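You operate a simulated robot arm through the tools that you are given. There is no shell and no other tool. Be economical: measure what you need, move in short steps, check, and stop when the job is done.

Carry out the task below with a simulated two-armed robot. There is one attempt and no reset: what you move stays moved.

TASK
Stop the fan before you close and latch the window.
Fine: fan knob to OFF and wall fan switch off; close the wall vent; light the wall lamp by the grey wall switch; leave the green wall switch on.

It is judged by the outcome, as a careful person would: the job done as asked, and still so three seconds after it is handed in. It fails if anything else is knocked over, pushed out of place, dropped, spilled or broken.

THE ROBOT
Two 6-joint arms with two-finger parallel grippers on one trunk, on a base that drives. Base frame: it is fixed to the floor where the robot stands at the start and does not move with it; the origin is under the middle of the robot, x ahead of it, y to its left, z up. Units: mm, rad, N and s.
The left shoulder is at the start at [60, 187, 1297], the right one opposite. With the tool pointing down near the work surface each hand reaches from about 100 to 340 mm from the robot's upright axis, wherever it stands, measured 20 degrees to its own side. Places, roughly: fan knob [400, 0, 900]; green wall switch [400, -200, 900]; grey wall switch [400, -300, 900]; vent shutter [400, -100, 600]; wall fan switch [400, 200, 900]; wall lamp [500, -2400, 1600]; window [500, -100, 1600]; window latch [500, -200, 1200]. Payload 1.57 kg a hand.
The tool frame of a hand sits at the grasp point between the pads (the TCP): z along the fingers, y along the line on which they close. The tips reach 30 mm beyond it. The gripper opens to 110 mm. The fingers are 24 mm wide and 12 mm thick; the gripper's body (48 by 112 mm) begins 78 mm behind the TCP.
Orientation is told as [roll, pitch, yaw] about the base's x, y, z axes, in that order, counted from this pose: with the fingers straight down and closing along the base's y, the tool's x points along the base's -x, its y along +y and its z along -z.

THE INTERFACE
- The arms move only by the tool servo_tool. It takes "left_steps", "right_steps" or both (then of equal length, played together; a hand with none holds still); each is text: rows parted by semicolons, each of 6 numbers parted by spaces: the shift along the tool's x, y, z in cm, then the turn, a rotation vector about the tool's x, y, z in rad. In form: tx ty tz ax ay az; .... A call has 1 to 10 rows; each row shifts and turns the commanded pose from where the row before left it, along the tool's axes as they then stand. "left_claw" and "right_claw" are, for a hand that has rows, the gripper command, from -1 (shut) to 1 (fully open), values between in proportion, set as the call begins (left out, the last holds). A row lasts 0.2 s, in which the tool goes at most 50 mm and 0.15 rad; a call with a longer step from one row to the next is refused whole, and so is a gripper value outside its range. A pose out of reach is approached as far as the arm can. The call stops where the force on the tool passes 40 N (or 10 N more than at its start, if that is more) or the arm is blocked; 0.2 s more then pass. The fingers move at their own pace (about 153 mm/s each) and stop on an object; they squeeze with about 39 N. The grip force told is the motor's: it shows also when the fingers shut on nothing. Time passes only in rows, and 0.2 s behind the last, so rows that do not move let the fingers close. The reply holds the time, the measured pose of the TCP, the force on the tool along the base axes, the opening and the grip force, in the units named above and with some noise, with the torque about the TCP (base axes, N m) and any sound that the robot's microphone picked up, and new pictures: "views" is both (left out), scene, wrist or none (wrist: the cameras of the hands that moved).
- Cameras (640 x 400 px; columns grow to the right, rows downward): "scene" is now at [14.5, -4.4, 1837.5]; the picture's right is [-0.05, -1.00, -0.00], its down [-0.78, 0.04, -0.62] and it looks along [0.62, -0.03, -0.79] (base axes); focal length 254 px, centre (320, 200). "left" rides on the left gripper at [70, -16, -141] in its tool frame; the picture's right is [0.23, 0.97, 0.00], its down [-0.86, 0.20, -0.48] and it looks along [-0.47, 0.11, 0.88] (tool axes); focal length 222 px, centre (320, 200). "right" rides on the right gripper at [70, 16, -141] in its tool frame; the picture's right is [-0.23, 0.97, 0.00], its down [-0.86, -0.20, -0.48] and it looks along [-0.47, -0.11, 0.88] (tool axes); focal length 222 px, centre (320, 200).
- slide_trunk(by): slides the trunk up (or, below 0, down) by that many mm; the arms and the scene camera ride with it, the base frame stays. It gives what a move gives, with no picture.
- base_move(legs): drives the robot by 1 to 6 legs, each [ahead, left, turn to the left] in mm, mm and rad, along the robot's own axes; the way and the turn of a leg run together, so that a leg with both is an arc; at most 1500 mm and 3.142 rad a leg. The arms and the cameras ride along, it lands a little off, and it stops where it bumps. It gives what a move gives, and a new picture of the scene camera.
- turn_head(pan, tilt): turns the head with the scene camera to pan (to the left, within 1.501 rad either way) and tilt (down, from -0.506 to 1.204), counted from straight ahead of the robot. It gives what a move gives, and a new picture of the scene camera.
- locate(camera, pixels): there is no depth. For up to 12 entries [column, row, z] of the newest picture of that camera ("zoom" is the newest enlarged one), the place [x, y] in the base frame at which the ray of that pixel passes the height z, good to about 3 mm. It takes no simulated time.
- zoom(camera, box): a new picture of the part [left, top, right, bottom] of that camera's present view, enlarged. It takes no simulated time.
- finish_job(): hands the job in; it is judged then, once.

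Keep the steps short. Do not move on a guess: measure, check each grasp and each placing, and mend mistakes. In all there are 80 turns and 260 pictures (those below and enlarged ones count). Leave the grippers open and the arms clear of the work at the hand-in unless told otherwise, and finish with a single line.

The tools are called after "Call:" as name(argument=value, ...) on one line, values as JSON. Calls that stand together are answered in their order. servo_tool: Moves the arms, as the interface text tells. Its arguments: {"type":"object","properties":{"left_steps":{"type":"string"},"left_claw":{"type":"number"},"right_steps":{"type":"string"},"right_claw":{"type":"number"},"views":{"type":"string","enum":["both","scene","wrist","none"]}},"required":[]} The other tools are called the same way: slide_trunk (by) slides the trunk up or down; base_move (legs) drives the base; turn_head (pan, tilt) turns the head that bears the scene camera; locate (camera, pixels) gives the place at which the rays of pixels pass given heights; zoom (camera, box) takes an enlarged picture of a part of a camera's view; finish_job () hands the job in.

At the start:

```text
clock: 0.0
left_ee_pos: [337.7, 60.7, 1499.4]
left_tool_rot: [0.001, 0.001, -0.001]
left_wrist_force: [0.4, 0.1, -0.3]
left_torque: [-0.05, 0.01, 0.0]
left_grip_width: 109.9
left_gripper_force: 0.0
right_ee_pos: [302.7, -160.8, 1498.6]
right_tool_rot: [0.001, 0.0, 0.001]
right_wrist_force: [-0.2, -0.6, 0.0]
right_torque: [0.0, 0.03, -0.03]
right_grip_width: 110.0
right_gripper_force: 0.0
trunk travel left (down, up): [-925.0, 65.0]
robot x, y, heading: [1.7, -1.5, 0.0]
head pan, tilt: [-0.054, 0.902]
```

scene: 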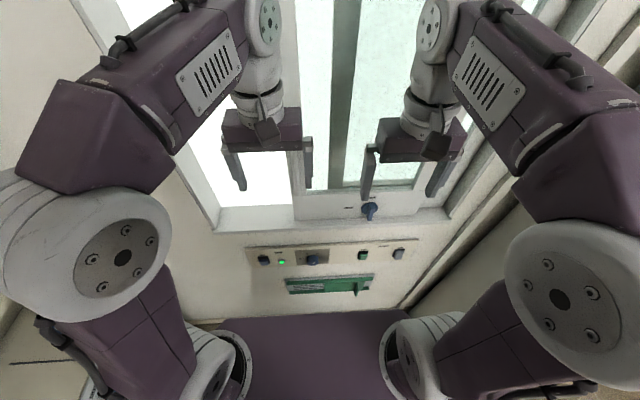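
right: 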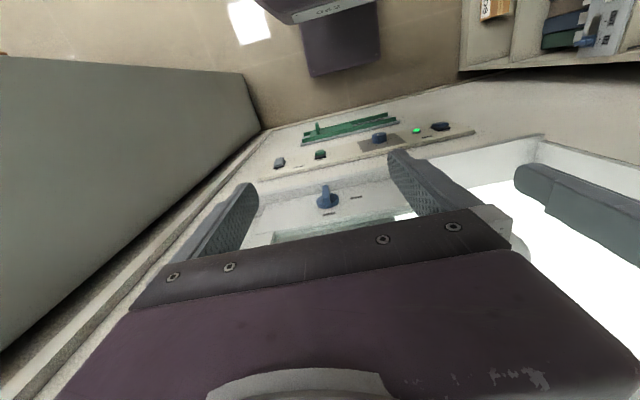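
left: 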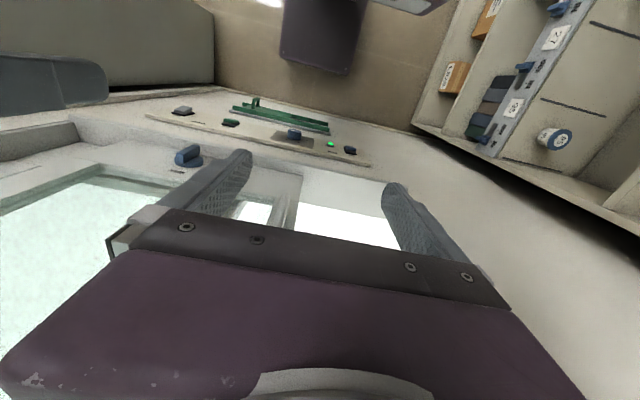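

I start by enlarging the wall panel (columns 230-430, rows 190-310) and the latch area in the scene picture, to read the labels.

Call:
zoom(camera="scene", box=[235, 230, 425, 310])

Call:
zoom(camera="scene", box=[200, 130, 460, 240])

Call:
turn_head(pan=0, tilt=0.2)

```text
3.37 times, centred on (330, 270) of scene
```

zoom: 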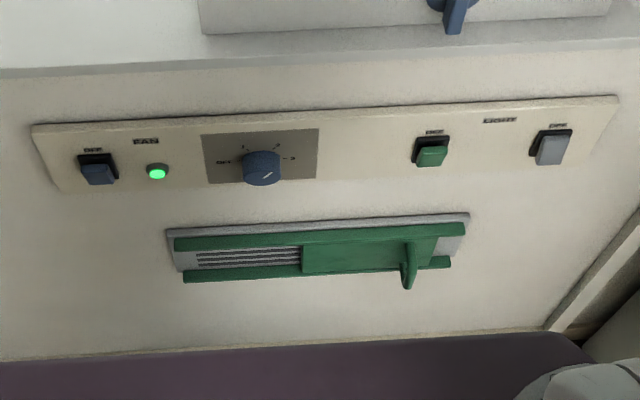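

```text
2.46 times, centred on (330, 185) of scene
```

zoom: 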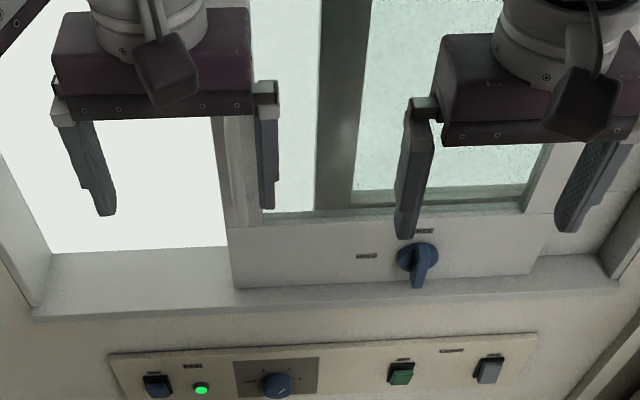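

```text
clock: 1.1
left_ee_pos: [338.4, 61.8, 1500.6]
left_tool_rot: [-0.001, -0.002, 0.001]
left_wrist_force: [-0.4, -0.1, -0.4]
left_torque: [-0.05, 0.0, 0.01]
left_grip_width: 110.1
left_gripper_force: 0.1
right_ee_pos: [302.9, -161.5, 1499.9]
right_tool_rot: [0.0, 0.0, 0.0]
right_wrist_force: [-0.1, -0.1, -0.6]
right_torque: [0.01, 0.01, -0.03]
right_grip_width: 109.9
right_gripper_force: 0.2
trunk travel left (down, up): [-925.0, 65.0]
robot x, y, heading: [-1.5, -3.9, 0.002]
head pan, tilt: [0.0, 0.201]
```

scene: 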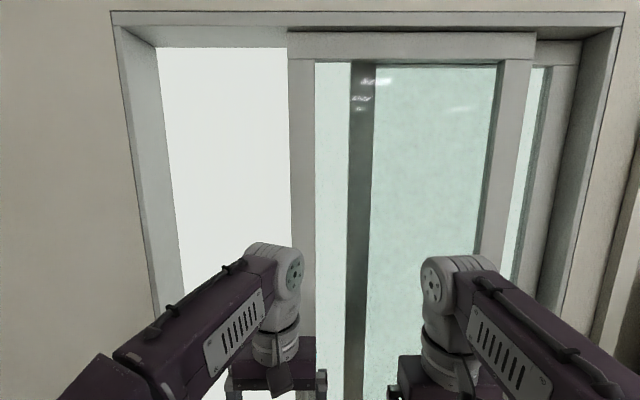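

The front sash must slide left to close; the latch knob is on its lower rail. I look right for the lamp and side obstacles, and left for the shelf.

Call:
turn_head(pan=-1.2, tilt=0.3)

Call:
turn_head(pan=1.2, tilt=0.6)

```text
clock: 2.5
left_ee_pos: [338.5, 61.2, 1500.2]
left_tool_rot: [-0.001, -0.002, -0.001]
left_wrist_force: [0.3, 0.5, -0.7]
left_torque: [0.02, 0.02, -0.01]
left_grip_width: 110.0
left_gripper_force: 0.1
right_ee_pos: [303.4, -161.6, 1498.9]
right_tool_rot: [0.001, 0.0, -0.001]
right_wrist_force: [0.0, 1.1, 0.5]
right_torque: [0.03, 0.0, 0.02]
right_grip_width: 109.9
right_gripper_force: 0.1
trunk travel left (down, up): [-925.0, 65.0]
robot x, y, heading: [2.0, -1.0, 0.001]
head pan, tilt: [-1.201, 0.3]
```

scene: 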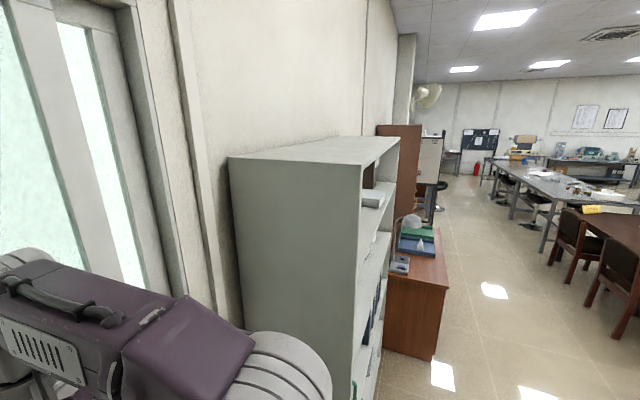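

```text
clock: 4.7
left_ee_pos: [338.5, 61.3, 1500.5]
left_tool_rot: [0.0, 0.0, 0.0]
left_wrist_force: [0.7, -0.3, 0.2]
left_torque: [0.01, 0.0, 0.02]
left_grip_width: 110.0
left_gripper_force: 0.0
right_ee_pos: [302.6, -161.5, 1499.3]
right_tool_rot: [0.001, 0.0, 0.0]
right_wrist_force: [0.3, 0.2, -0.2]
right_torque: [0.0, -0.02, -0.02]
right_grip_width: 110.1
right_gripper_force: 0.0
trunk travel left (down, up): [-925.0, 65.0]
robot x, y, heading: [-2.8, 1.2, -0.002]
head pan, tilt: [1.201, 0.6]
```

scene: 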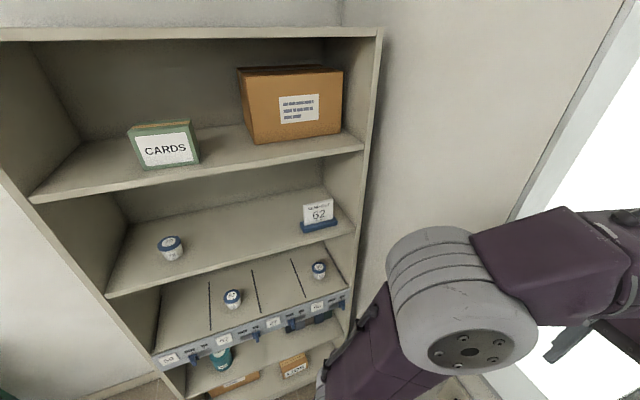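

Shelves stand at both sides. Before backing up for a frontal view I check what is beside and behind me.

Call:
turn_head(pan=1.5, tilt=0.7)

Call:
turn_head(pan=-1.5, tilt=0.7)

```text
clock: 5.5
left_ee_pos: [338.0, 62.0, 1498.8]
left_tool_rot: [0.001, 0.001, -0.001]
left_wrist_force: [0.2, -0.4, 0.2]
left_torque: [-0.01, 0.0, 0.02]
left_grip_width: 110.1
left_gripper_force: 0.0
right_ee_pos: [304.1, -160.8, 1499.1]
right_tool_rot: [0.001, 0.0, 0.001]
right_wrist_force: [-0.6, 0.3, -0.1]
right_torque: [-0.01, -0.02, 0.0]
right_grip_width: 110.1
right_gripper_force: 0.0
trunk travel left (down, up): [-925.0, 65.0]
robot x, y, heading: [-2.7, 0.9, 0.005]
head pan, tilt: [1.499, 0.7]
```

scene: 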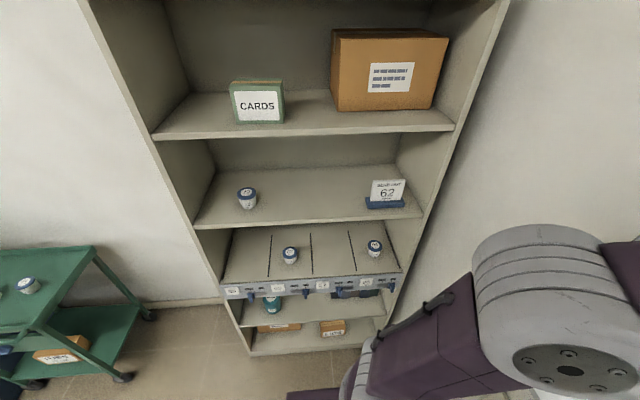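

```text
clock: 8.1
left_ee_pos: [337.5, 61.4, 1498.8]
left_tool_rot: [0.0, 0.001, 0.0]
left_wrist_force: [0.1, -0.2, 0.9]
left_torque: [-0.02, -0.03, 0.02]
left_grip_width: 109.9
left_gripper_force: 0.1
right_ee_pos: [304.3, -160.5, 1499.8]
right_tool_rot: [0.002, 0.0, 0.0]
right_wrist_force: [0.2, 0.1, -0.9]
right_torque: [0.0, 0.03, 0.02]
right_grip_width: 109.9
right_gripper_force: 0.0
trunk travel left (down, up): [-925.0, 65.0]
robot x, y, heading: [1.6, 0.0, -0.001]
head pan, tilt: [-1.499, 0.7]
```

scene: 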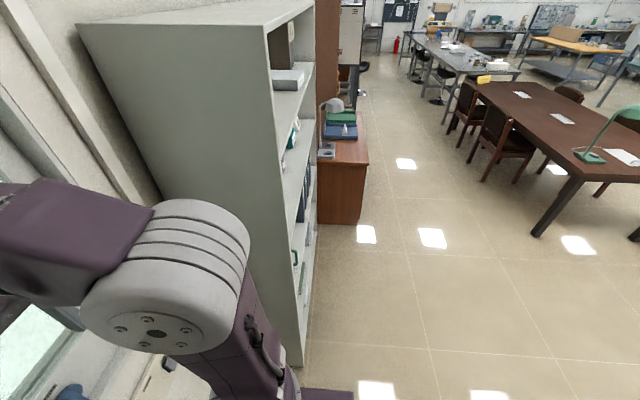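

The floor behind is open. I drive back 400 mm and look at the wall.

Call:
base_move(legs=[[-400, 0, 0]])

Call:
turn_head(pan=0, tilt=0.75)

Call:
turn_head(pan=-1.0, tilt=0.1)

Call:
zoom(camera="scene", box=[200, 50, 520, 250])

```text
clock: 10.5
left_ee_pos: [-45.3, 58.7, 1498.9]
left_tool_rot: [0.0, 0.002, -0.013]
left_wrist_force: [1.3, 0.5, -0.6]
left_torque: [0.04, 0.01, 0.03]
left_grip_width: 110.0
left_gripper_force: 0.1
right_ee_pos: [-83.8, -162.9, 1498.6]
right_tool_rot: [-0.001, 0.001, -0.013]
right_wrist_force: [0.9, -0.8, -0.3]
right_torque: [0.0, 0.03, -0.03]
right_grip_width: 110.2
right_gripper_force: 0.2
trunk travel left (down, up): [-925.0, 65.0]
robot x, y, heading: [-389.7, 3.1, -0.015]
head pan, tilt: [-1.499, 0.7]
```

scene: 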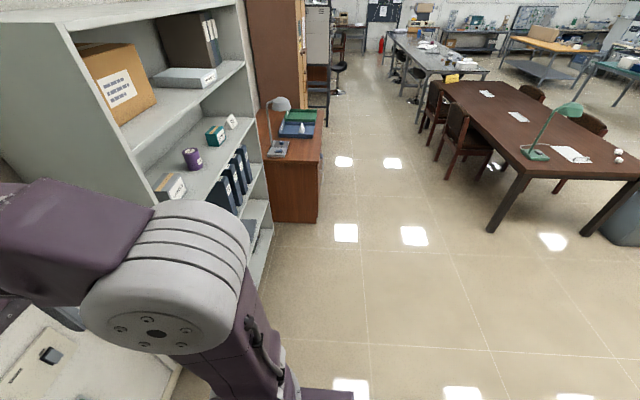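

```text
clock: 12.1
left_ee_pos: [-50.3, 58.7, 1499.3]
left_tool_rot: [0.0, 0.001, -0.014]
left_wrist_force: [-0.3, 0.1, 0.2]
left_torque: [-0.01, 0.02, -0.01]
left_grip_width: 110.0
left_gripper_force: 0.0
right_ee_pos: [-88.0, -163.0, 1497.8]
right_tool_rot: [0.0, -0.002, -0.015]
right_wrist_force: [-0.3, 0.6, -0.2]
right_torque: [-0.01, -0.02, 0.0]
right_grip_width: 110.2
right_gripper_force: 0.0
trunk travel left (down, up): [-925.0, 65.0]
robot x, y, heading: [-385.8, 1.3, -0.015]
head pan, tilt: [0.0, 0.75]
```

scene: 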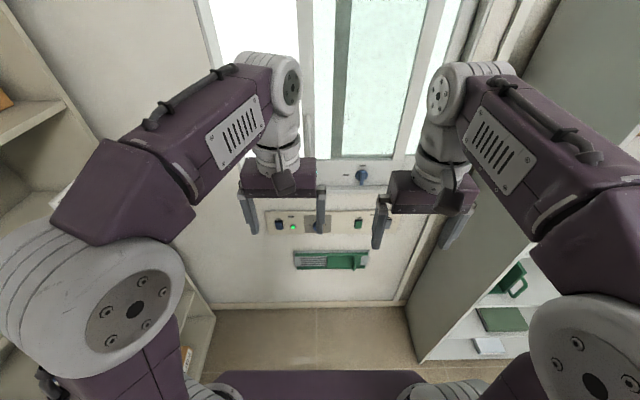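

```text
clock: 13.4
left_ee_pos: [-50.2, 58.9, 1499.1]
left_tool_rot: [0.0, 0.001, -0.014]
left_wrist_force: [-1.4, -0.1, 0.6]
left_torque: [0.0, 0.01, -0.01]
left_grip_width: 110.0
left_gripper_force: 0.0
right_ee_pos: [-86.4, -162.9, 1500.0]
right_tool_rot: [0.002, 0.0, -0.014]
right_wrist_force: [-0.1, 0.7, -0.3]
right_torque: [0.0, 0.0, -0.02]
right_grip_width: 110.2
right_gripper_force: 0.2
trunk travel left (down, up): [-925.0, 65.0]
robot x, y, heading: [-392.9, 3.0, -0.019]
head pan, tilt: [-1.0, 0.099]
```

scene: 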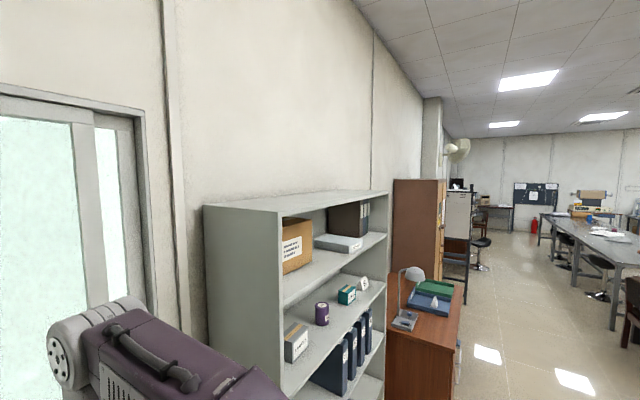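

```text
2.00 times, centred on (360, 150) of scene
```

zoom: 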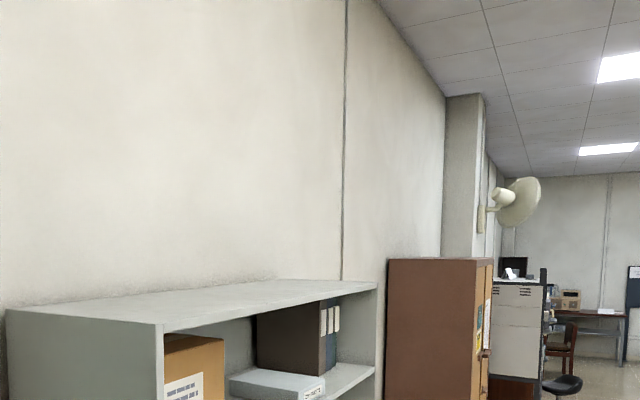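

The fan hangs far right past the cabinet. I lower the trunk 450 mm to look at the panel and latch more frontally.

Call:
slide_trunk(by=-450)

Call:
turn_head(pan=0, tilt=0.25)

Call:
zoom(camera="scene", box=[240, 150, 440, 275])

```text
refused: -450 is not a number from -400 to 400
```

```text
clock: 14.7
left_ee_pos: [-48.9, 58.9, 1499.7]
left_tool_rot: [0.0, 0.001, -0.014]
left_wrist_force: [0.2, 0.2, 0.9]
left_torque: [0.02, 0.01, -0.02]
left_grip_width: 109.9
left_gripper_force: 0.2
right_ee_pos: [-86.8, -162.9, 1499.7]
right_tool_rot: [0.0, -0.001, -0.014]
right_wrist_force: [0.7, 0.0, 1.2]
right_torque: [0.02, 0.01, 0.01]
right_grip_width: 109.9
right_gripper_force: 0.1
trunk travel left (down, up): [-925.0, 65.0]
robot x, y, heading: [-388.0, 5.9, -0.02]
head pan, tilt: [0.0, 0.25]
```

scene: 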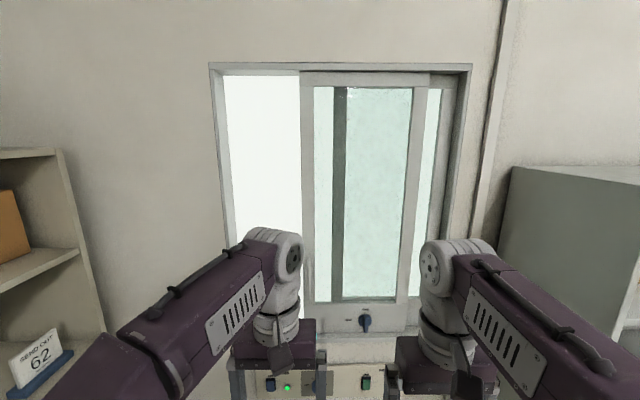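

```text
3.20 times, centred on (340, 212) of scene
```

zoom: 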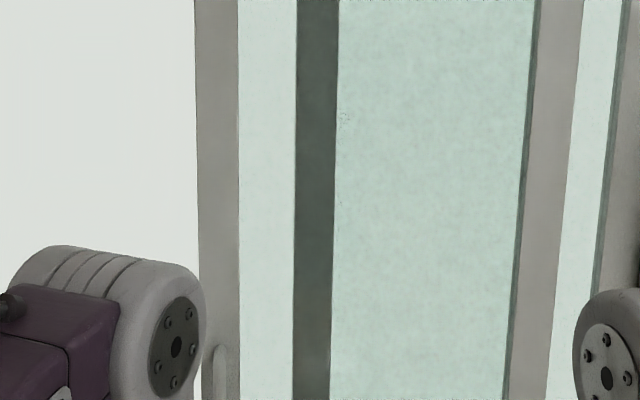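

There is a pull handle on the sash's left stile at about (308,258). I lower the trunk by 400.

Call:
slide_trunk(by=-400)

Call:
turn_head(pan=0, tilt=0.2)

Call:
zoom(camera="scene", box=[210, 130, 450, 280])

```text
clock: 18.5
left_ee_pos: [-49.1, 59.8, 1099.3]
left_tool_rot: [0.001, 0.0, -0.015]
left_wrist_force: [0.0, -0.2, 0.5]
left_torque: [0.0, -0.01, 0.01]
left_grip_width: 110.1
left_gripper_force: 0.1
right_ee_pos: [-86.7, -162.1, 1099.2]
right_tool_rot: [0.0, 0.0, -0.014]
right_wrist_force: [0.4, 0.0, -0.1]
right_torque: [-0.01, 0.0, 0.01]
right_grip_width: 109.9
right_gripper_force: 0.0
trunk travel left (down, up): [-525.0, 465.0]
robot x, y, heading: [-382.4, 1.7, -0.015]
head pan, tilt: [0.0, 0.25]
```

```text
clock: 19.1
left_ee_pos: [-49.1, 59.9, 1100.2]
left_tool_rot: [0.0, 0.0, -0.013]
left_wrist_force: [-0.7, 0.6, -0.4]
left_torque: [-0.04, 0.01, 0.0]
left_grip_width: 110.0
left_gripper_force: 0.1
right_ee_pos: [-87.5, -162.8, 1100.0]
right_tool_rot: [0.0, -0.001, -0.012]
right_wrist_force: [0.4, 0.2, -0.3]
right_torque: [-0.02, 0.02, -0.04]
right_grip_width: 109.8
right_gripper_force: 0.1
trunk travel left (down, up): [-525.0, 465.0]
robot x, y, heading: [-385.9, -0.2, -0.015]
head pan, tilt: [0.0, 0.201]
```

scene: 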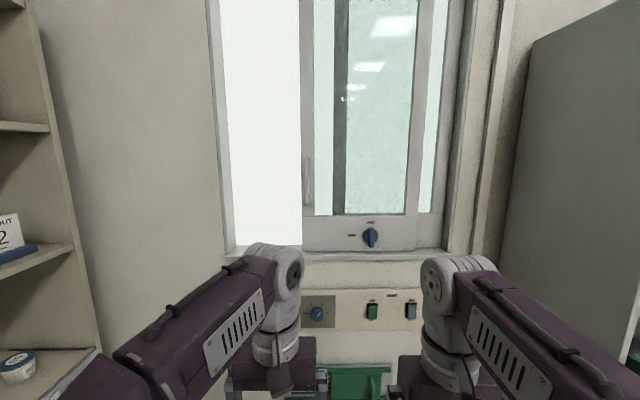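

```text
2.67 times, centred on (330, 205) of scene
```

zoom: 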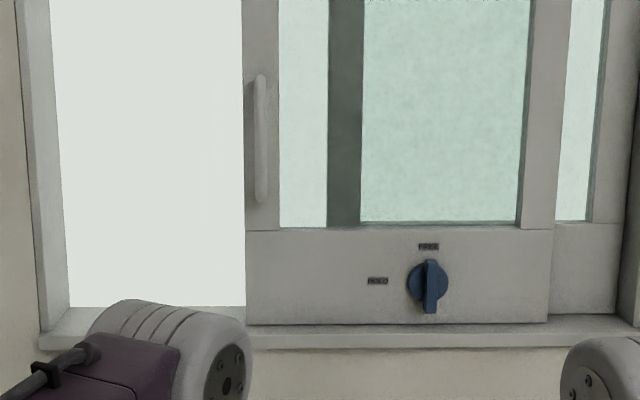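

Labels: FREE above, HOLD left of the latch. I enlarge the latch (371,237) and panel.

Call:
zoom(camera="scene", box=[330, 210, 410, 260])

Call:
zoom(camera="scene", box=[300, 280, 428, 360])

Call:
zoom(camera="scene", box=[285, 140, 335, 220])

```text
8.00 times, centred on (370, 235) of scene
```

zoom: 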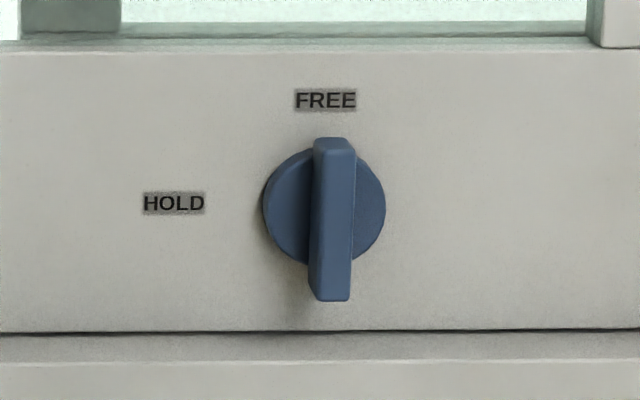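

```text
5.00 times, centred on (364, 320) of scene
```

zoom: 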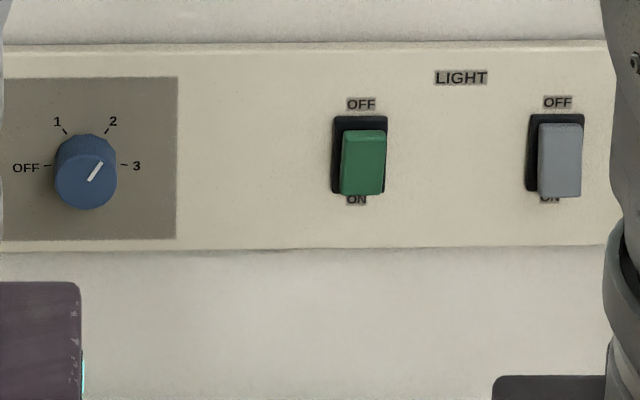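

```text
5.00 times, centred on (310, 180) of scene
```

zoom: 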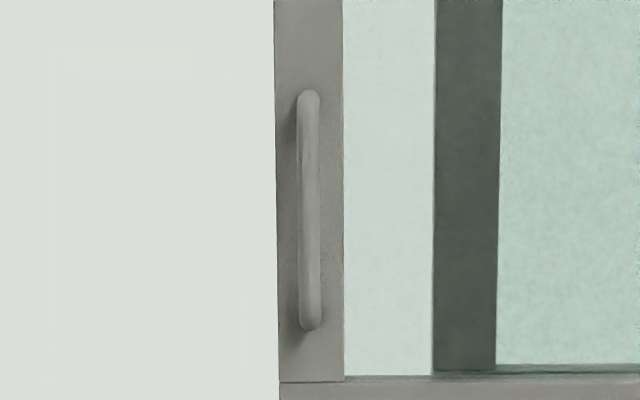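

The fan knob points to 2. I take rays to the main features now; then shift the trunk for a second set to triangulate depths.

Call:
locate(camera="scene", pixels=[[318, 315.6, 900], [318, 315.6, 1000], [372.8, 312.4, 900], [372.8, 312.4, 1000], [412, 312, 900], [412, 312, 1000], [371.5, 237.5, 1100], [371.5, 237.5, 1200], [308, 205, 1200], [308, 205, 1300], [335.6, 295.6, 900], [335.6, 295.6, 1000]])

Call:
slide_trunk(by=-350)

Call:
turn_head(pan=0, tilt=-0.1)

Call:
zoom(camera="scene", box=[230, 150, 430, 275])

```text
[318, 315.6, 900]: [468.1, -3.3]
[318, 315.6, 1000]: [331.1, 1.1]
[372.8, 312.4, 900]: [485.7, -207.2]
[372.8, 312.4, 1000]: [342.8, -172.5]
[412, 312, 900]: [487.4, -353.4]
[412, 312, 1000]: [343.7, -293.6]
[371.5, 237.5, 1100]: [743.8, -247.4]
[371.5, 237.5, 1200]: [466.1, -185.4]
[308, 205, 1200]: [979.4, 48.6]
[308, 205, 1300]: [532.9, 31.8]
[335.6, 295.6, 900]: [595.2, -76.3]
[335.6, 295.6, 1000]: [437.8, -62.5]
```

```text
clock: 22.5
left_ee_pos: [-48.7, 59.8, 750.5]
left_tool_rot: [-0.001, 0.001, -0.014]
left_wrist_force: [0.4, 0.0, 1.0]
left_torque: [0.0, 0.0, 0.0]
left_grip_width: 110.1
left_gripper_force: 0.0
right_ee_pos: [-87.1, -162.8, 748.7]
right_tool_rot: [-0.001, -0.001, -0.014]
right_wrist_force: [-0.2, -0.2, -0.1]
right_torque: [0.04, 0.02, 0.01]
right_grip_width: 110.0
right_gripper_force: 0.1
trunk travel left (down, up): [-175.0, 815.0]
robot x, y, heading: [-389.6, 5.4, -0.01]
head pan, tilt: [0.0, 0.201]
```

```text
clock: 23.3
left_ee_pos: [-49.3, 59.8, 750.2]
left_tool_rot: [0.001, -0.001, -0.013]
left_wrist_force: [0.4, 0.9, -0.4]
left_torque: [0.01, -0.03, -0.01]
left_grip_width: 110.1
left_gripper_force: 0.1
right_ee_pos: [-88.0, -161.8, 750.0]
right_tool_rot: [0.0, 0.0, -0.014]
right_wrist_force: [-0.6, -1.0, -0.8]
right_torque: [0.02, 0.0, 0.0]
right_grip_width: 110.1
right_gripper_force: 0.2
trunk travel left (down, up): [-175.0, 815.0]
robot x, y, heading: [-387.7, 2.9, -0.015]
head pan, tilt: [0.0, -0.099]
```

scene: 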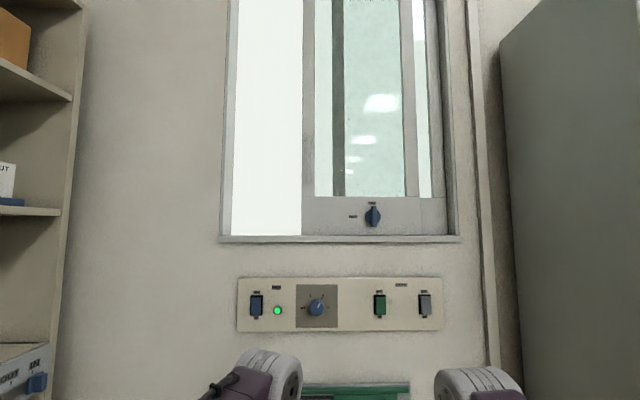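

```text
3.20 times, centred on (330, 212) of scene
```

zoom: 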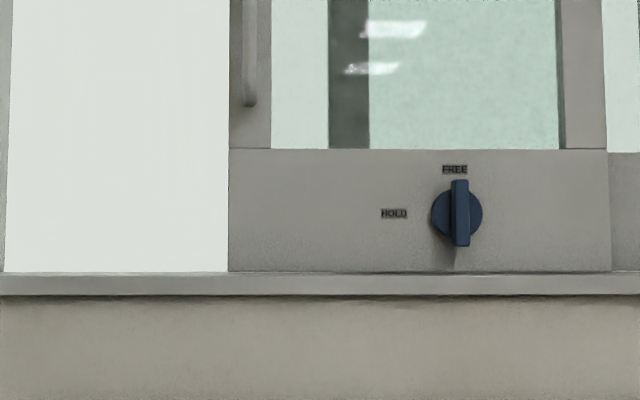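

A clear frontal view. I enlarge the switches and take the second set of rays.

Call:
zoom(camera="scene", box=[235, 270, 355, 345])

Call:
zoom(camera="scene", box=[350, 275, 446, 335])

Call:
locate(camera="scene", pixels=[[316.5, 307, 800], [316.5, 307, 900], [379.7, 304, 800], [379.7, 304, 900], [424.5, 304, 800], [424.5, 304, 900], [373.5, 216, 1100], [373.5, 216, 1200], [308, 178, 1200], [308, 178, 1250], [337.5, 285, 900], [337.5, 285, 950]])

```text
5.33 times, centred on (295, 308) of scene
```

zoom: 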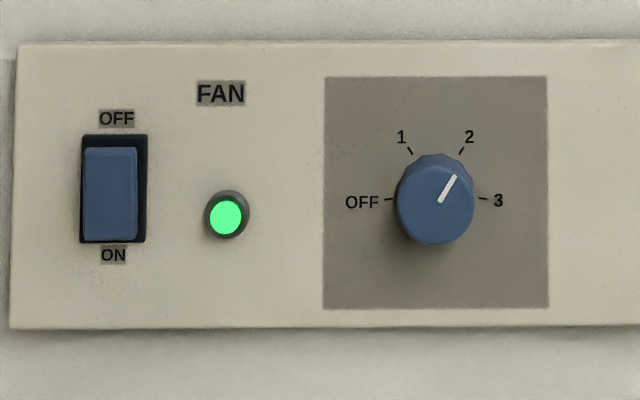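

```text
6.67 times, centred on (398, 305) of scene
```

zoom: 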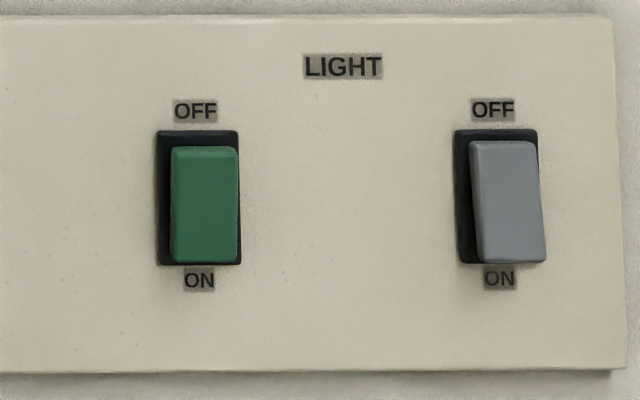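

```text
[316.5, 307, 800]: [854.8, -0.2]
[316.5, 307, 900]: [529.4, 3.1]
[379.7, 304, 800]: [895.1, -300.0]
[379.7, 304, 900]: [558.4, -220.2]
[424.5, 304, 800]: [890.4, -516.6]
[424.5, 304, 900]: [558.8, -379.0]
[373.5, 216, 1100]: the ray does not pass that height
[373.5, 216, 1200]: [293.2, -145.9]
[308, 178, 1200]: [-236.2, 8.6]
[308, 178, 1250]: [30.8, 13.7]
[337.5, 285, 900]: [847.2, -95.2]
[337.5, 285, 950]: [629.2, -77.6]
```

Triangulation: knob front ≈ [424,-2,932], green ≈ [432,-194,937], grey ≈ [433,-329,938], latch ≈ [449,-182,1206], handle around y 30; panel face x≈452. Rockers: green is pressed at ON (bottom), grey bottom sticks out = OFF, blue fan switch ON. I raise the trunk and turn both hands to point forward, here in free space.

Call:
slide_trunk(by=350)

Call:
servo_tool(left_steps="0 0 0 0 -0.143 0;0 0 0 0 -0.143 0;0 0 0 0 -0.143 0;0 0 0 0 -0.143 0;0 0 0 0 -0.143 0;0 0 0 0 -0.143 0;0 0 0 0 -0.143 0;0 0 0 0 -0.143 0;0 0 0 0 -0.143 0;0 0 0 0 -0.143 0", right_steps="0 0 0 0 -0.143 0;0 0 0 0 -0.143 0;0 0 0 0 -0.143 0;0 0 0 0 -0.143 0;0 0 0 0 -0.143 0;0 0 0 0 -0.143 0;0 0 0 0 -0.143 0;0 0 0 0 -0.143 0;0 0 0 0 -0.143 0;0 0 0 0 -0.143 0", views="scene")

```text
clock: 26.8
left_ee_pos: [-50.0, 59.7, 1100.1]
left_tool_rot: [-0.001, 0.0, -0.014]
left_wrist_force: [0.2, -1.1, 0.9]
left_torque: [-0.01, 0.01, -0.01]
left_grip_width: 110.2
left_gripper_force: 0.0
right_ee_pos: [-87.5, -163.1, 1098.2]
right_tool_rot: [0.0, 0.0, -0.015]
right_wrist_force: [1.1, -0.5, 0.7]
right_torque: [0.0, -0.02, 0.01]
right_grip_width: 110.1
right_gripper_force: 0.0
trunk travel left (down, up): [-525.0, 465.0]
robot x, y, heading: [-388.8, 2.4, -0.017]
head pan, tilt: [0.0, -0.099]
```

```text
clock: 28.9
left_ee_pos: [-18.7, 20.3, 1096.8]
left_tool_rot: [0.004, -1.432, -0.02]
left_wrist_force: [-0.5, 0.5, -0.3]
left_torque: [0.01, 0.02, -0.01]
left_grip_width: 109.9
left_gripper_force: 0.1
left hand out of reach, approached as far as the arm can: row 4, 5, 6, 7
right_ee_pos: [70.6, -125.3, 1115.0]
right_tool_rot: [0.0, -1.428, -0.014]
right_wrist_force: [1.1, 0.1, -0.2]
right_torque: [0.03, 0.02, -0.01]
right_grip_width: 110.1
right_gripper_force: 0.1
right hand out of reach, approached as far as the arm can: row 2, 3, 4, 5, 6, 7, 8
trunk travel left (down, up): [-525.0, 465.0]
robot x, y, heading: [-389.7, -0.2, -0.012]
head pan, tilt: [0.0, -0.099]
```

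scene: 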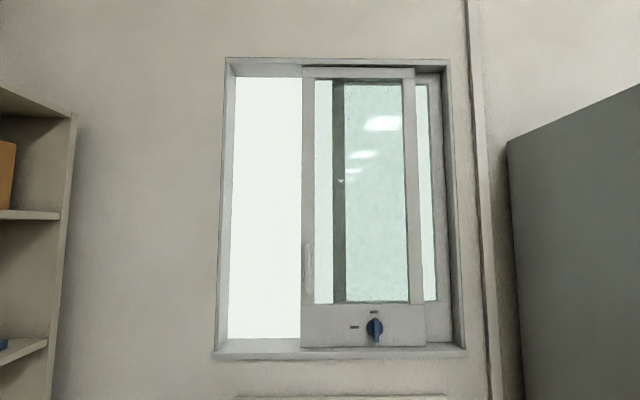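

Both hands now point nearly forward. I finish the rotation, set the left hand about level with the right, and look down at the panel.

Call:
servo_tool(left_steps="0 0 2 0 -0.07 0;0 0 3 0 -0.069 0;0 1.5 3 0 0 0;0 1.5 2 0 0 0", right_steps="0 0 0 0 -0.07 0;0 0 0 0 -0.073 0;0 -1 0 0 0 0;0 -1 0 0 0 0", left_claw=-1, right_claw=-1, views="none")

Call:
turn_head(pan=0, tilt=0.5)

```text
clock: 29.9
left_ee_pos: [81.8, 50.2, 1090.8]
left_tool_rot: [-0.003, -1.568, -0.011]
left_wrist_force: [0.9, 0.1, -0.1]
left_torque: [-0.03, -0.02, -0.02]
left_grip_width: 0.1
left_gripper_force: 21.8
right_ee_pos: [84.7, -139.3, 1125.4]
right_tool_rot: [0.157, -1.569, -0.172]
right_wrist_force: [-0.4, -0.1, 0.8]
right_torque: [0.01, 0.0, -0.01]
right_grip_width: 0.0
right_gripper_force: 20.7
right hand out of reach, approached as far as the arm can: row 2, 4
trunk travel left (down, up): [-525.0, 465.0]
robot x, y, heading: [-386.8, 3.4, -0.012]
head pan, tilt: [0.0, -0.099]
```

```text
clock: 30.9
left_ee_pos: [80.3, 49.2, 1091.8]
left_tool_rot: [-0.021, -1.569, 0.009]
left_wrist_force: [-0.1, 0.3, 0.0]
left_torque: [0.02, -0.03, 0.0]
left_grip_width: 0.1
left_gripper_force: 21.5
right_ee_pos: [83.5, -140.6, 1126.4]
right_tool_rot: [-0.636, -1.571, 0.625]
right_wrist_force: [-0.1, -0.5, 0.0]
right_torque: [0.03, 0.0, 0.04]
right_grip_width: 0.0
right_gripper_force: 21.4
trunk travel left (down, up): [-525.0, 465.0]
robot x, y, heading: [-383.9, 1.6, -0.013]
head pan, tilt: [0.0, 0.499]
```

scene: 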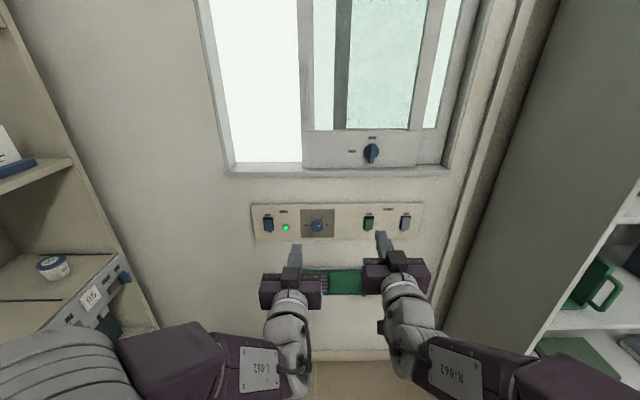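

Both hands point forward. I lower the trunk 165 mm (hands at panel height) and drive 250 mm nearer.

Call:
slide_trunk(by=-165)

Call:
base_move(legs=[[250, 0, 0.013]])

Call:
turn_head(pan=0.15, tilt=0.6)

```text
clock: 32.8
left_ee_pos: [81.0, 48.8, 927.7]
left_tool_rot: [-0.023, -1.57, 0.007]
left_wrist_force: [0.1, -0.3, 0.4]
left_torque: [-0.01, -0.02, -0.02]
left_grip_width: 0.2
left_gripper_force: 21.5
right_ee_pos: [84.0, -139.9, 961.1]
right_tool_rot: [-2.653, -1.572, 2.64]
right_wrist_force: [-0.2, 0.2, -0.6]
right_torque: [0.01, 0.02, -0.02]
right_grip_width: 0.0
right_gripper_force: 21.9
trunk travel left (down, up): [-360.0, 630.0]
robot x, y, heading: [-390.5, 0.1, -0.013]
head pan, tilt: [0.0, 0.499]
```

```text
clock: 34.6
left_ee_pos: [326.4, 60.1, 926.9]
left_tool_rot: [-0.016, -1.567, 0.023]
left_wrist_force: [0.2, -0.5, 1.3]
left_torque: [0.0, 0.0, 0.04]
left_grip_width: 0.0
left_gripper_force: 20.7
right_ee_pos: [333.8, -130.4, 959.8]
right_tool_rot: [-0.052, -1.569, 0.061]
right_wrist_force: [-0.2, 0.2, 0.7]
right_torque: [0.0, -0.03, 0.02]
right_grip_width: 0.0
right_gripper_force: 21.2
trunk travel left (down, up): [-360.0, 630.0]
robot x, y, heading: [-144.8, 2.4, 0.011]
head pan, tilt: [0.0, 0.499]
```

scene: 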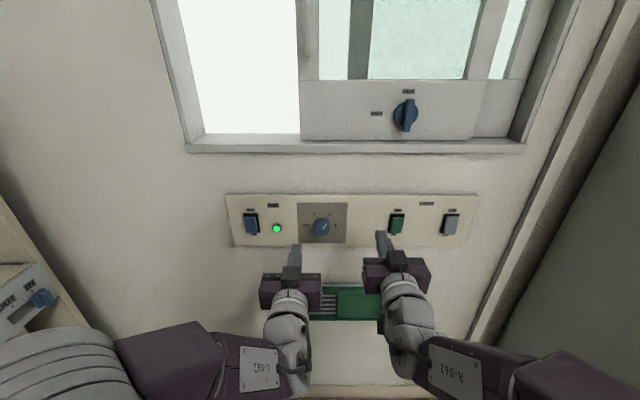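

```text
clock: 35.3
left_ee_pos: [325.3, 59.9, 927.7]
left_tool_rot: [0.013, -1.569, -0.006]
left_wrist_force: [0.6, -0.2, 0.1]
left_torque: [-0.01, 0.04, 0.04]
left_grip_width: 0.0
left_gripper_force: 21.4
right_ee_pos: [333.3, -131.0, 960.1]
right_tool_rot: [0.128, -1.572, -0.121]
right_wrist_force: [-0.8, 0.1, -0.2]
right_torque: [-0.01, -0.01, -0.01]
right_grip_width: 0.1
right_gripper_force: 21.7
trunk travel left (down, up): [-360.0, 630.0]
robot x, y, heading: [-142.0, 8.4, 0.01]
head pan, tilt: [0.15, 0.6]
```

scene: 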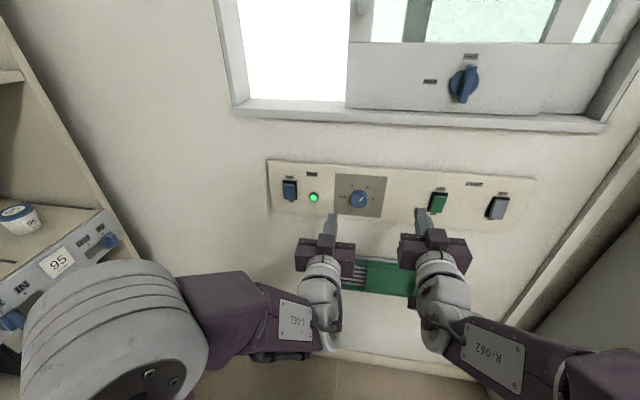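

I refine positions with this view, assuming the panel heights (blue top at about z 950, centres 935), and check the pictured left fingertips.

Call:
locate(camera="scene", pixels=[[289, 190, 935], [289, 182, 950], [358, 199, 932], [438, 203, 938], [498, 208, 938], [465, 84, 1206], [372, 204, 935], [268, 162, 990], [537, 180, 990]])

Call:
zoom(camera="scene", box=[260, 155, 420, 255])

```text
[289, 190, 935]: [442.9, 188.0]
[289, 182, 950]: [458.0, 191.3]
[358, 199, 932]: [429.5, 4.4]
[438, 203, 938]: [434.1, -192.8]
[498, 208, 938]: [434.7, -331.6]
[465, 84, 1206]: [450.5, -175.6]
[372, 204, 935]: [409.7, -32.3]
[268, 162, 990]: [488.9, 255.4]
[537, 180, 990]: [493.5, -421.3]
```

```text
4.00 times, centred on (340, 205) of scene
```

zoom: 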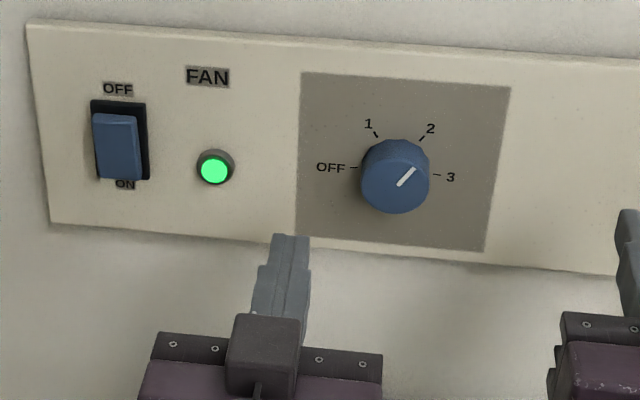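

Positions agree: blue switch ≈ [440,188,935]. I move the left hand (closed) in front of its upper half: y 188, z 953, stopping short at x≈365.

Call:
servo_tool(left_steps="-0.9 4.2 0 0 0 0;-0.9 4.3 0 0 0 0;-0.8 4.3 0 0 0 0;0 0 2 0 0 0;0 0 2 0 0 0", views="both")

Call:
zoom(camera="scene", box=[220, 140, 380, 240])

```text
clock: 36.5
left_ee_pos: [374.9, 151.8, 957.1]
left_tool_rot: [0.102, -1.567, -0.084]
left_wrist_force: [0.8, -1.2, 1.2]
left_torque: [0.0, -0.01, 0.02]
left_grip_width: 0.4
left_gripper_force: 21.2
left hand out of reach, approached as far as the arm can: row 2, 3, 5
right_ee_pos: [332.6, -130.8, 961.2]
right_tool_rot: [0.097, -1.57, -0.09]
right_wrist_force: [0.6, 0.0, -0.3]
right_torque: [0.01, -0.01, 0.03]
right_grip_width: 0.0
right_gripper_force: 21.6
trunk travel left (down, up): [-360.0, 630.0]
robot x, y, heading: [-143.8, 2.2, 0.01]
head pan, tilt: [0.15, 0.6]
```

scene: 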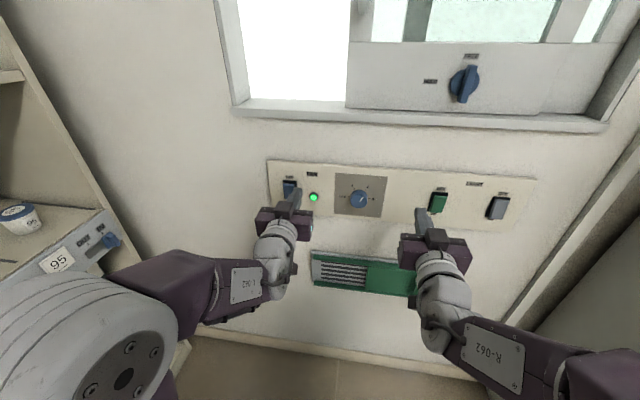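
left: 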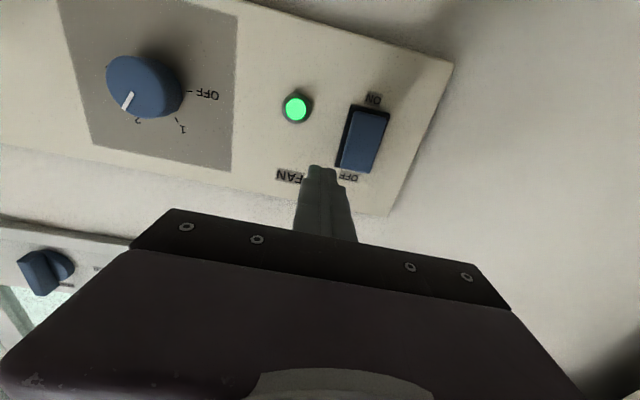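

```text
4.00 times, centred on (300, 190) of scene
```

zoom: 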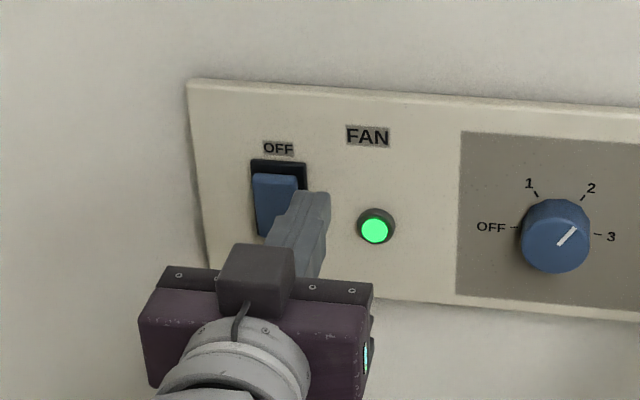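

The left hand is at the limit of reach (y only 152). I retract both hands 10 cm, then drive 100 ahead and 30 left.

Call:
servo_tool(left_steps="0 0 -4 0 0 0;0 0 -4 0 0 0;0 0 -4 0 0 0", right_steps="0 0 -4 0 0 0;0 0 -4 0 0 0;0 0 -4 0 0 0", views="none")

Call:
base_move(legs=[[100, 30, -0.01]])

```text
clock: 37.3
left_ee_pos: [308.9, 133.8, 980.6]
left_tool_rot: [-0.018, -1.568, 0.026]
left_wrist_force: [-0.7, -0.5, -0.1]
left_torque: [-0.01, 0.01, 0.0]
left_grip_width: 0.0
left_gripper_force: 21.6
left hand out of reach, approached as far as the arm can: row 2, 3
right_ee_pos: [297.6, -95.8, 982.5]
right_tool_rot: [2.177, -1.572, -2.174]
right_wrist_force: [-0.2, 0.4, 0.0]
right_torque: [0.03, 0.0, 0.0]
right_grip_width: 0.0
right_gripper_force: 21.3
right hand out of reach, approached as far as the arm can: row 1, 2, 3
trunk travel left (down, up): [-360.0, 630.0]
robot x, y, heading: [-143.9, 3.6, 0.009]
head pan, tilt: [0.15, 0.6]
```

```text
clock: 38.5
left_ee_pos: [409.8, 159.4, 980.0]
left_tool_rot: [-0.101, -1.565, 0.1]
left_wrist_force: [0.3, -0.6, -0.1]
left_torque: [-0.01, 0.03, 0.01]
left_grip_width: 0.0
left_gripper_force: 21.3
right_ee_pos: [395.6, -68.7, 980.8]
right_tool_rot: [-0.41, -1.57, 0.407]
right_wrist_force: [0.3, 0.3, 0.0]
right_torque: [-0.01, -0.01, 0.01]
right_grip_width: 0.2
right_gripper_force: 21.5
trunk travel left (down, up): [-360.0, 630.0]
robot x, y, heading: [-46.2, 29.3, 0.002]
head pan, tilt: [0.15, 0.6]
```

scene: 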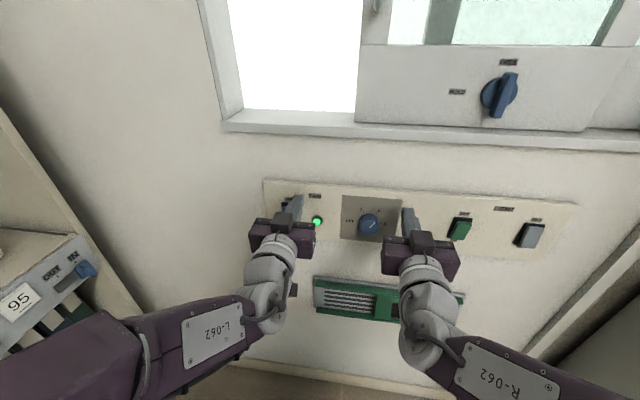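

The arms sit too high above the shoulders for comfortable reach. I back off 200 mm, raise the trunk 300 and lower the hands by the same amount.

Call:
base_move(legs=[[-200, 0, 0]])

Call:
slide_trunk(by=250)

Call:
servo_tool(left_steps="4.5 0.5 0 0 0 0;4.5 0.5 0 0 0 0;4.5 0.5 0 0 0 0;4.5 0.5 0 0 0 0;4.5 0.5 0 0 0 0;4.5 0 0 0 0 0;2 0 0 0 0 0", right_steps="4.5 -1 0 0 0 0;4.5 -1 0 0 0 0;4.5 -1 0 0 0 0;4.5 -1 0 0 0 0;4.5 -1 0 0 0 0;4.5 0 0 0 0 0;2 0 0 0 0 0", views="scene")

```text
clock: 40.1
left_ee_pos: [203.0, 158.4, 981.6]
left_tool_rot: [-0.039, -1.57, 0.032]
left_wrist_force: [0.2, 0.5, -0.6]
left_torque: [-0.01, 0.01, -0.02]
left_grip_width: 0.0
left_gripper_force: 21.4
right_ee_pos: [188.0, -71.1, 982.6]
right_tool_rot: [-3.075, -1.57, 3.07]
right_wrist_force: [-0.3, 0.4, -0.3]
right_torque: [0.0, 0.03, -0.01]
right_grip_width: 0.1
right_gripper_force: 21.6
trunk travel left (down, up): [-360.0, 630.0]
robot x, y, heading: [-250.2, 31.7, -0.007]
head pan, tilt: [0.15, 0.6]
```

scene: 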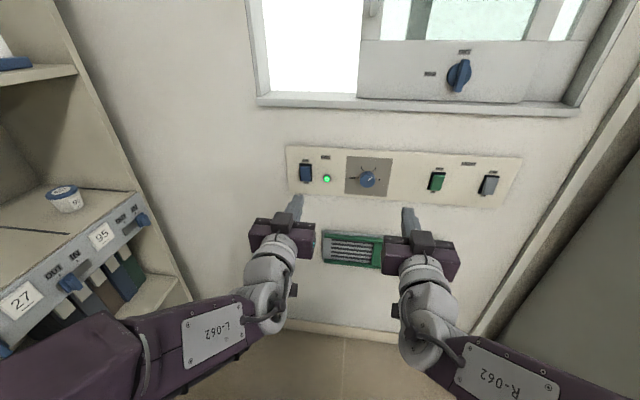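

```text
clock: 42.7
left_ee_pos: [205.0, 157.9, 1231.6]
left_tool_rot: [-0.029, -1.568, 0.024]
left_wrist_force: [0.1, -0.4, 0.2]
left_torque: [0.0, 0.0, -0.01]
left_grip_width: 0.0
left_gripper_force: 21.4
right_ee_pos: [189.2, -71.6, 1232.4]
right_tool_rot: [-2.85, -1.571, 2.842]
right_wrist_force: [0.0, 0.0, 0.5]
right_torque: [0.02, 0.01, -0.03]
right_grip_width: 0.3
right_gripper_force: 21.2
trunk travel left (down, up): [-610.0, 380.0]
robot x, y, heading: [-250.1, 31.9, -0.007]
head pan, tilt: [0.15, 0.6]
```

```text
clock: 44.3
left_ee_pos: [245.3, 113.8, 1105.0]
left_tool_rot: [0.775, -1.562, -0.775]
left_wrist_force: [-0.1, 0.0, 0.3]
left_torque: [0.03, 0.01, 0.06]
left_grip_width: 0.2
left_gripper_force: 21.3
left hand out of reach, approached as far as the arm can: row 1, 2, 3, 4, 5, 6, 7
right_ee_pos: [240.4, -47.8, 1101.6]
right_tool_rot: [-1.124, -1.562, 1.111]
right_wrist_force: [0.2, -0.2, 0.5]
right_torque: [-0.02, -0.01, 0.01]
right_grip_width: 0.0
right_gripper_force: 21.6
right hand out of reach, approached as far as the arm can: row 1, 2, 3, 4, 5, 6, 7
trunk travel left (down, up): [-610.0, 380.0]
robot x, y, heading: [-250.2, 30.5, -0.009]
head pan, tilt: [0.15, 0.6]
```

scene: 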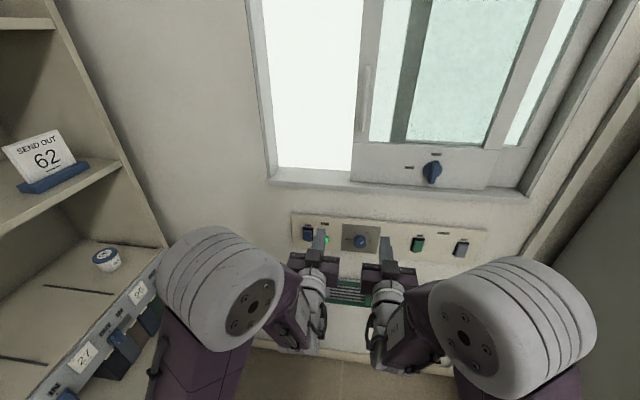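

The reach limit seems to be an inner one (hand too near the shoulder). Here I extend the hands forward and down in open space to test: 10 cm ahead, 12 cm down.

Call:
servo_tool(left_steps="2 0 3 0 0 0;3 0.5 3 0 0 0;3 1 2 0 0 0;3 1 1 0 0 0;1 1 1 0 0 0", right_steps="2 0 3 0 0 0;3 -1 3 0 0 0;3 -1 2 0 0 0;3 -1 1 0 0 0;1 -1 1 0 0 0", views="scene")

```text
clock: 45.5
left_ee_pos: [373.5, 100.1, 1030.2]
left_tool_rot: [0.956, -1.558, -0.956]
left_wrist_force: [0.0, -0.5, 0.0]
left_torque: [0.0, 0.04, 0.03]
left_grip_width: 0.0
left_gripper_force: 21.3
left hand out of reach, approached as far as the arm can: row 1, 2, 3, 4, 5
right_ee_pos: [371.5, -41.6, 1031.9]
right_tool_rot: [-1.327, -1.559, 1.315]
right_wrist_force: [0.1, 0.3, 0.3]
right_torque: [-0.01, -0.01, 0.02]
right_grip_width: 0.0
right_gripper_force: 21.4
right hand out of reach, approached as far as the arm can: row 1, 2, 3, 4, 5
trunk travel left (down, up): [-610.0, 380.0]
robot x, y, heading: [-256.0, 35.1, -0.005]
head pan, tilt: [0.15, 0.6]
```

scene: 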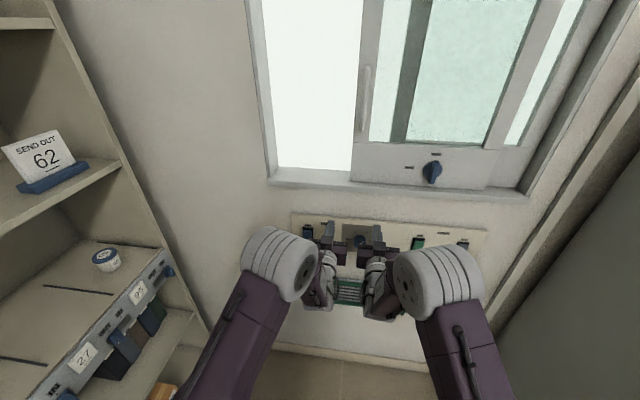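

I check with a null row whether the commanded pose differs from the measured one.

Call:
servo_tool(left_steps="0 0 0 0 0 0", right_steps="0 0 0 0 0 0", views="none")

```text
clock: 45.9
left_ee_pos: [375.0, 99.5, 1030.7]
left_tool_rot: [0.951, -1.558, -0.951]
left_wrist_force: [-0.2, 0.9, -0.3]
left_torque: [-0.01, 0.0, -0.01]
left_grip_width: 0.1
left_gripper_force: 21.4
right_ee_pos: [371.2, -40.8, 1031.5]
right_tool_rot: [-1.285, -1.561, 1.276]
right_wrist_force: [0.3, -0.3, 0.1]
right_torque: [0.04, -0.01, -0.01]
right_grip_width: 0.0
right_gripper_force: 21.8
trunk travel left (down, up): [-610.0, 380.0]
robot x, y, heading: [-246.8, 32.7, -0.006]
head pan, tilt: [0.15, 0.6]
```

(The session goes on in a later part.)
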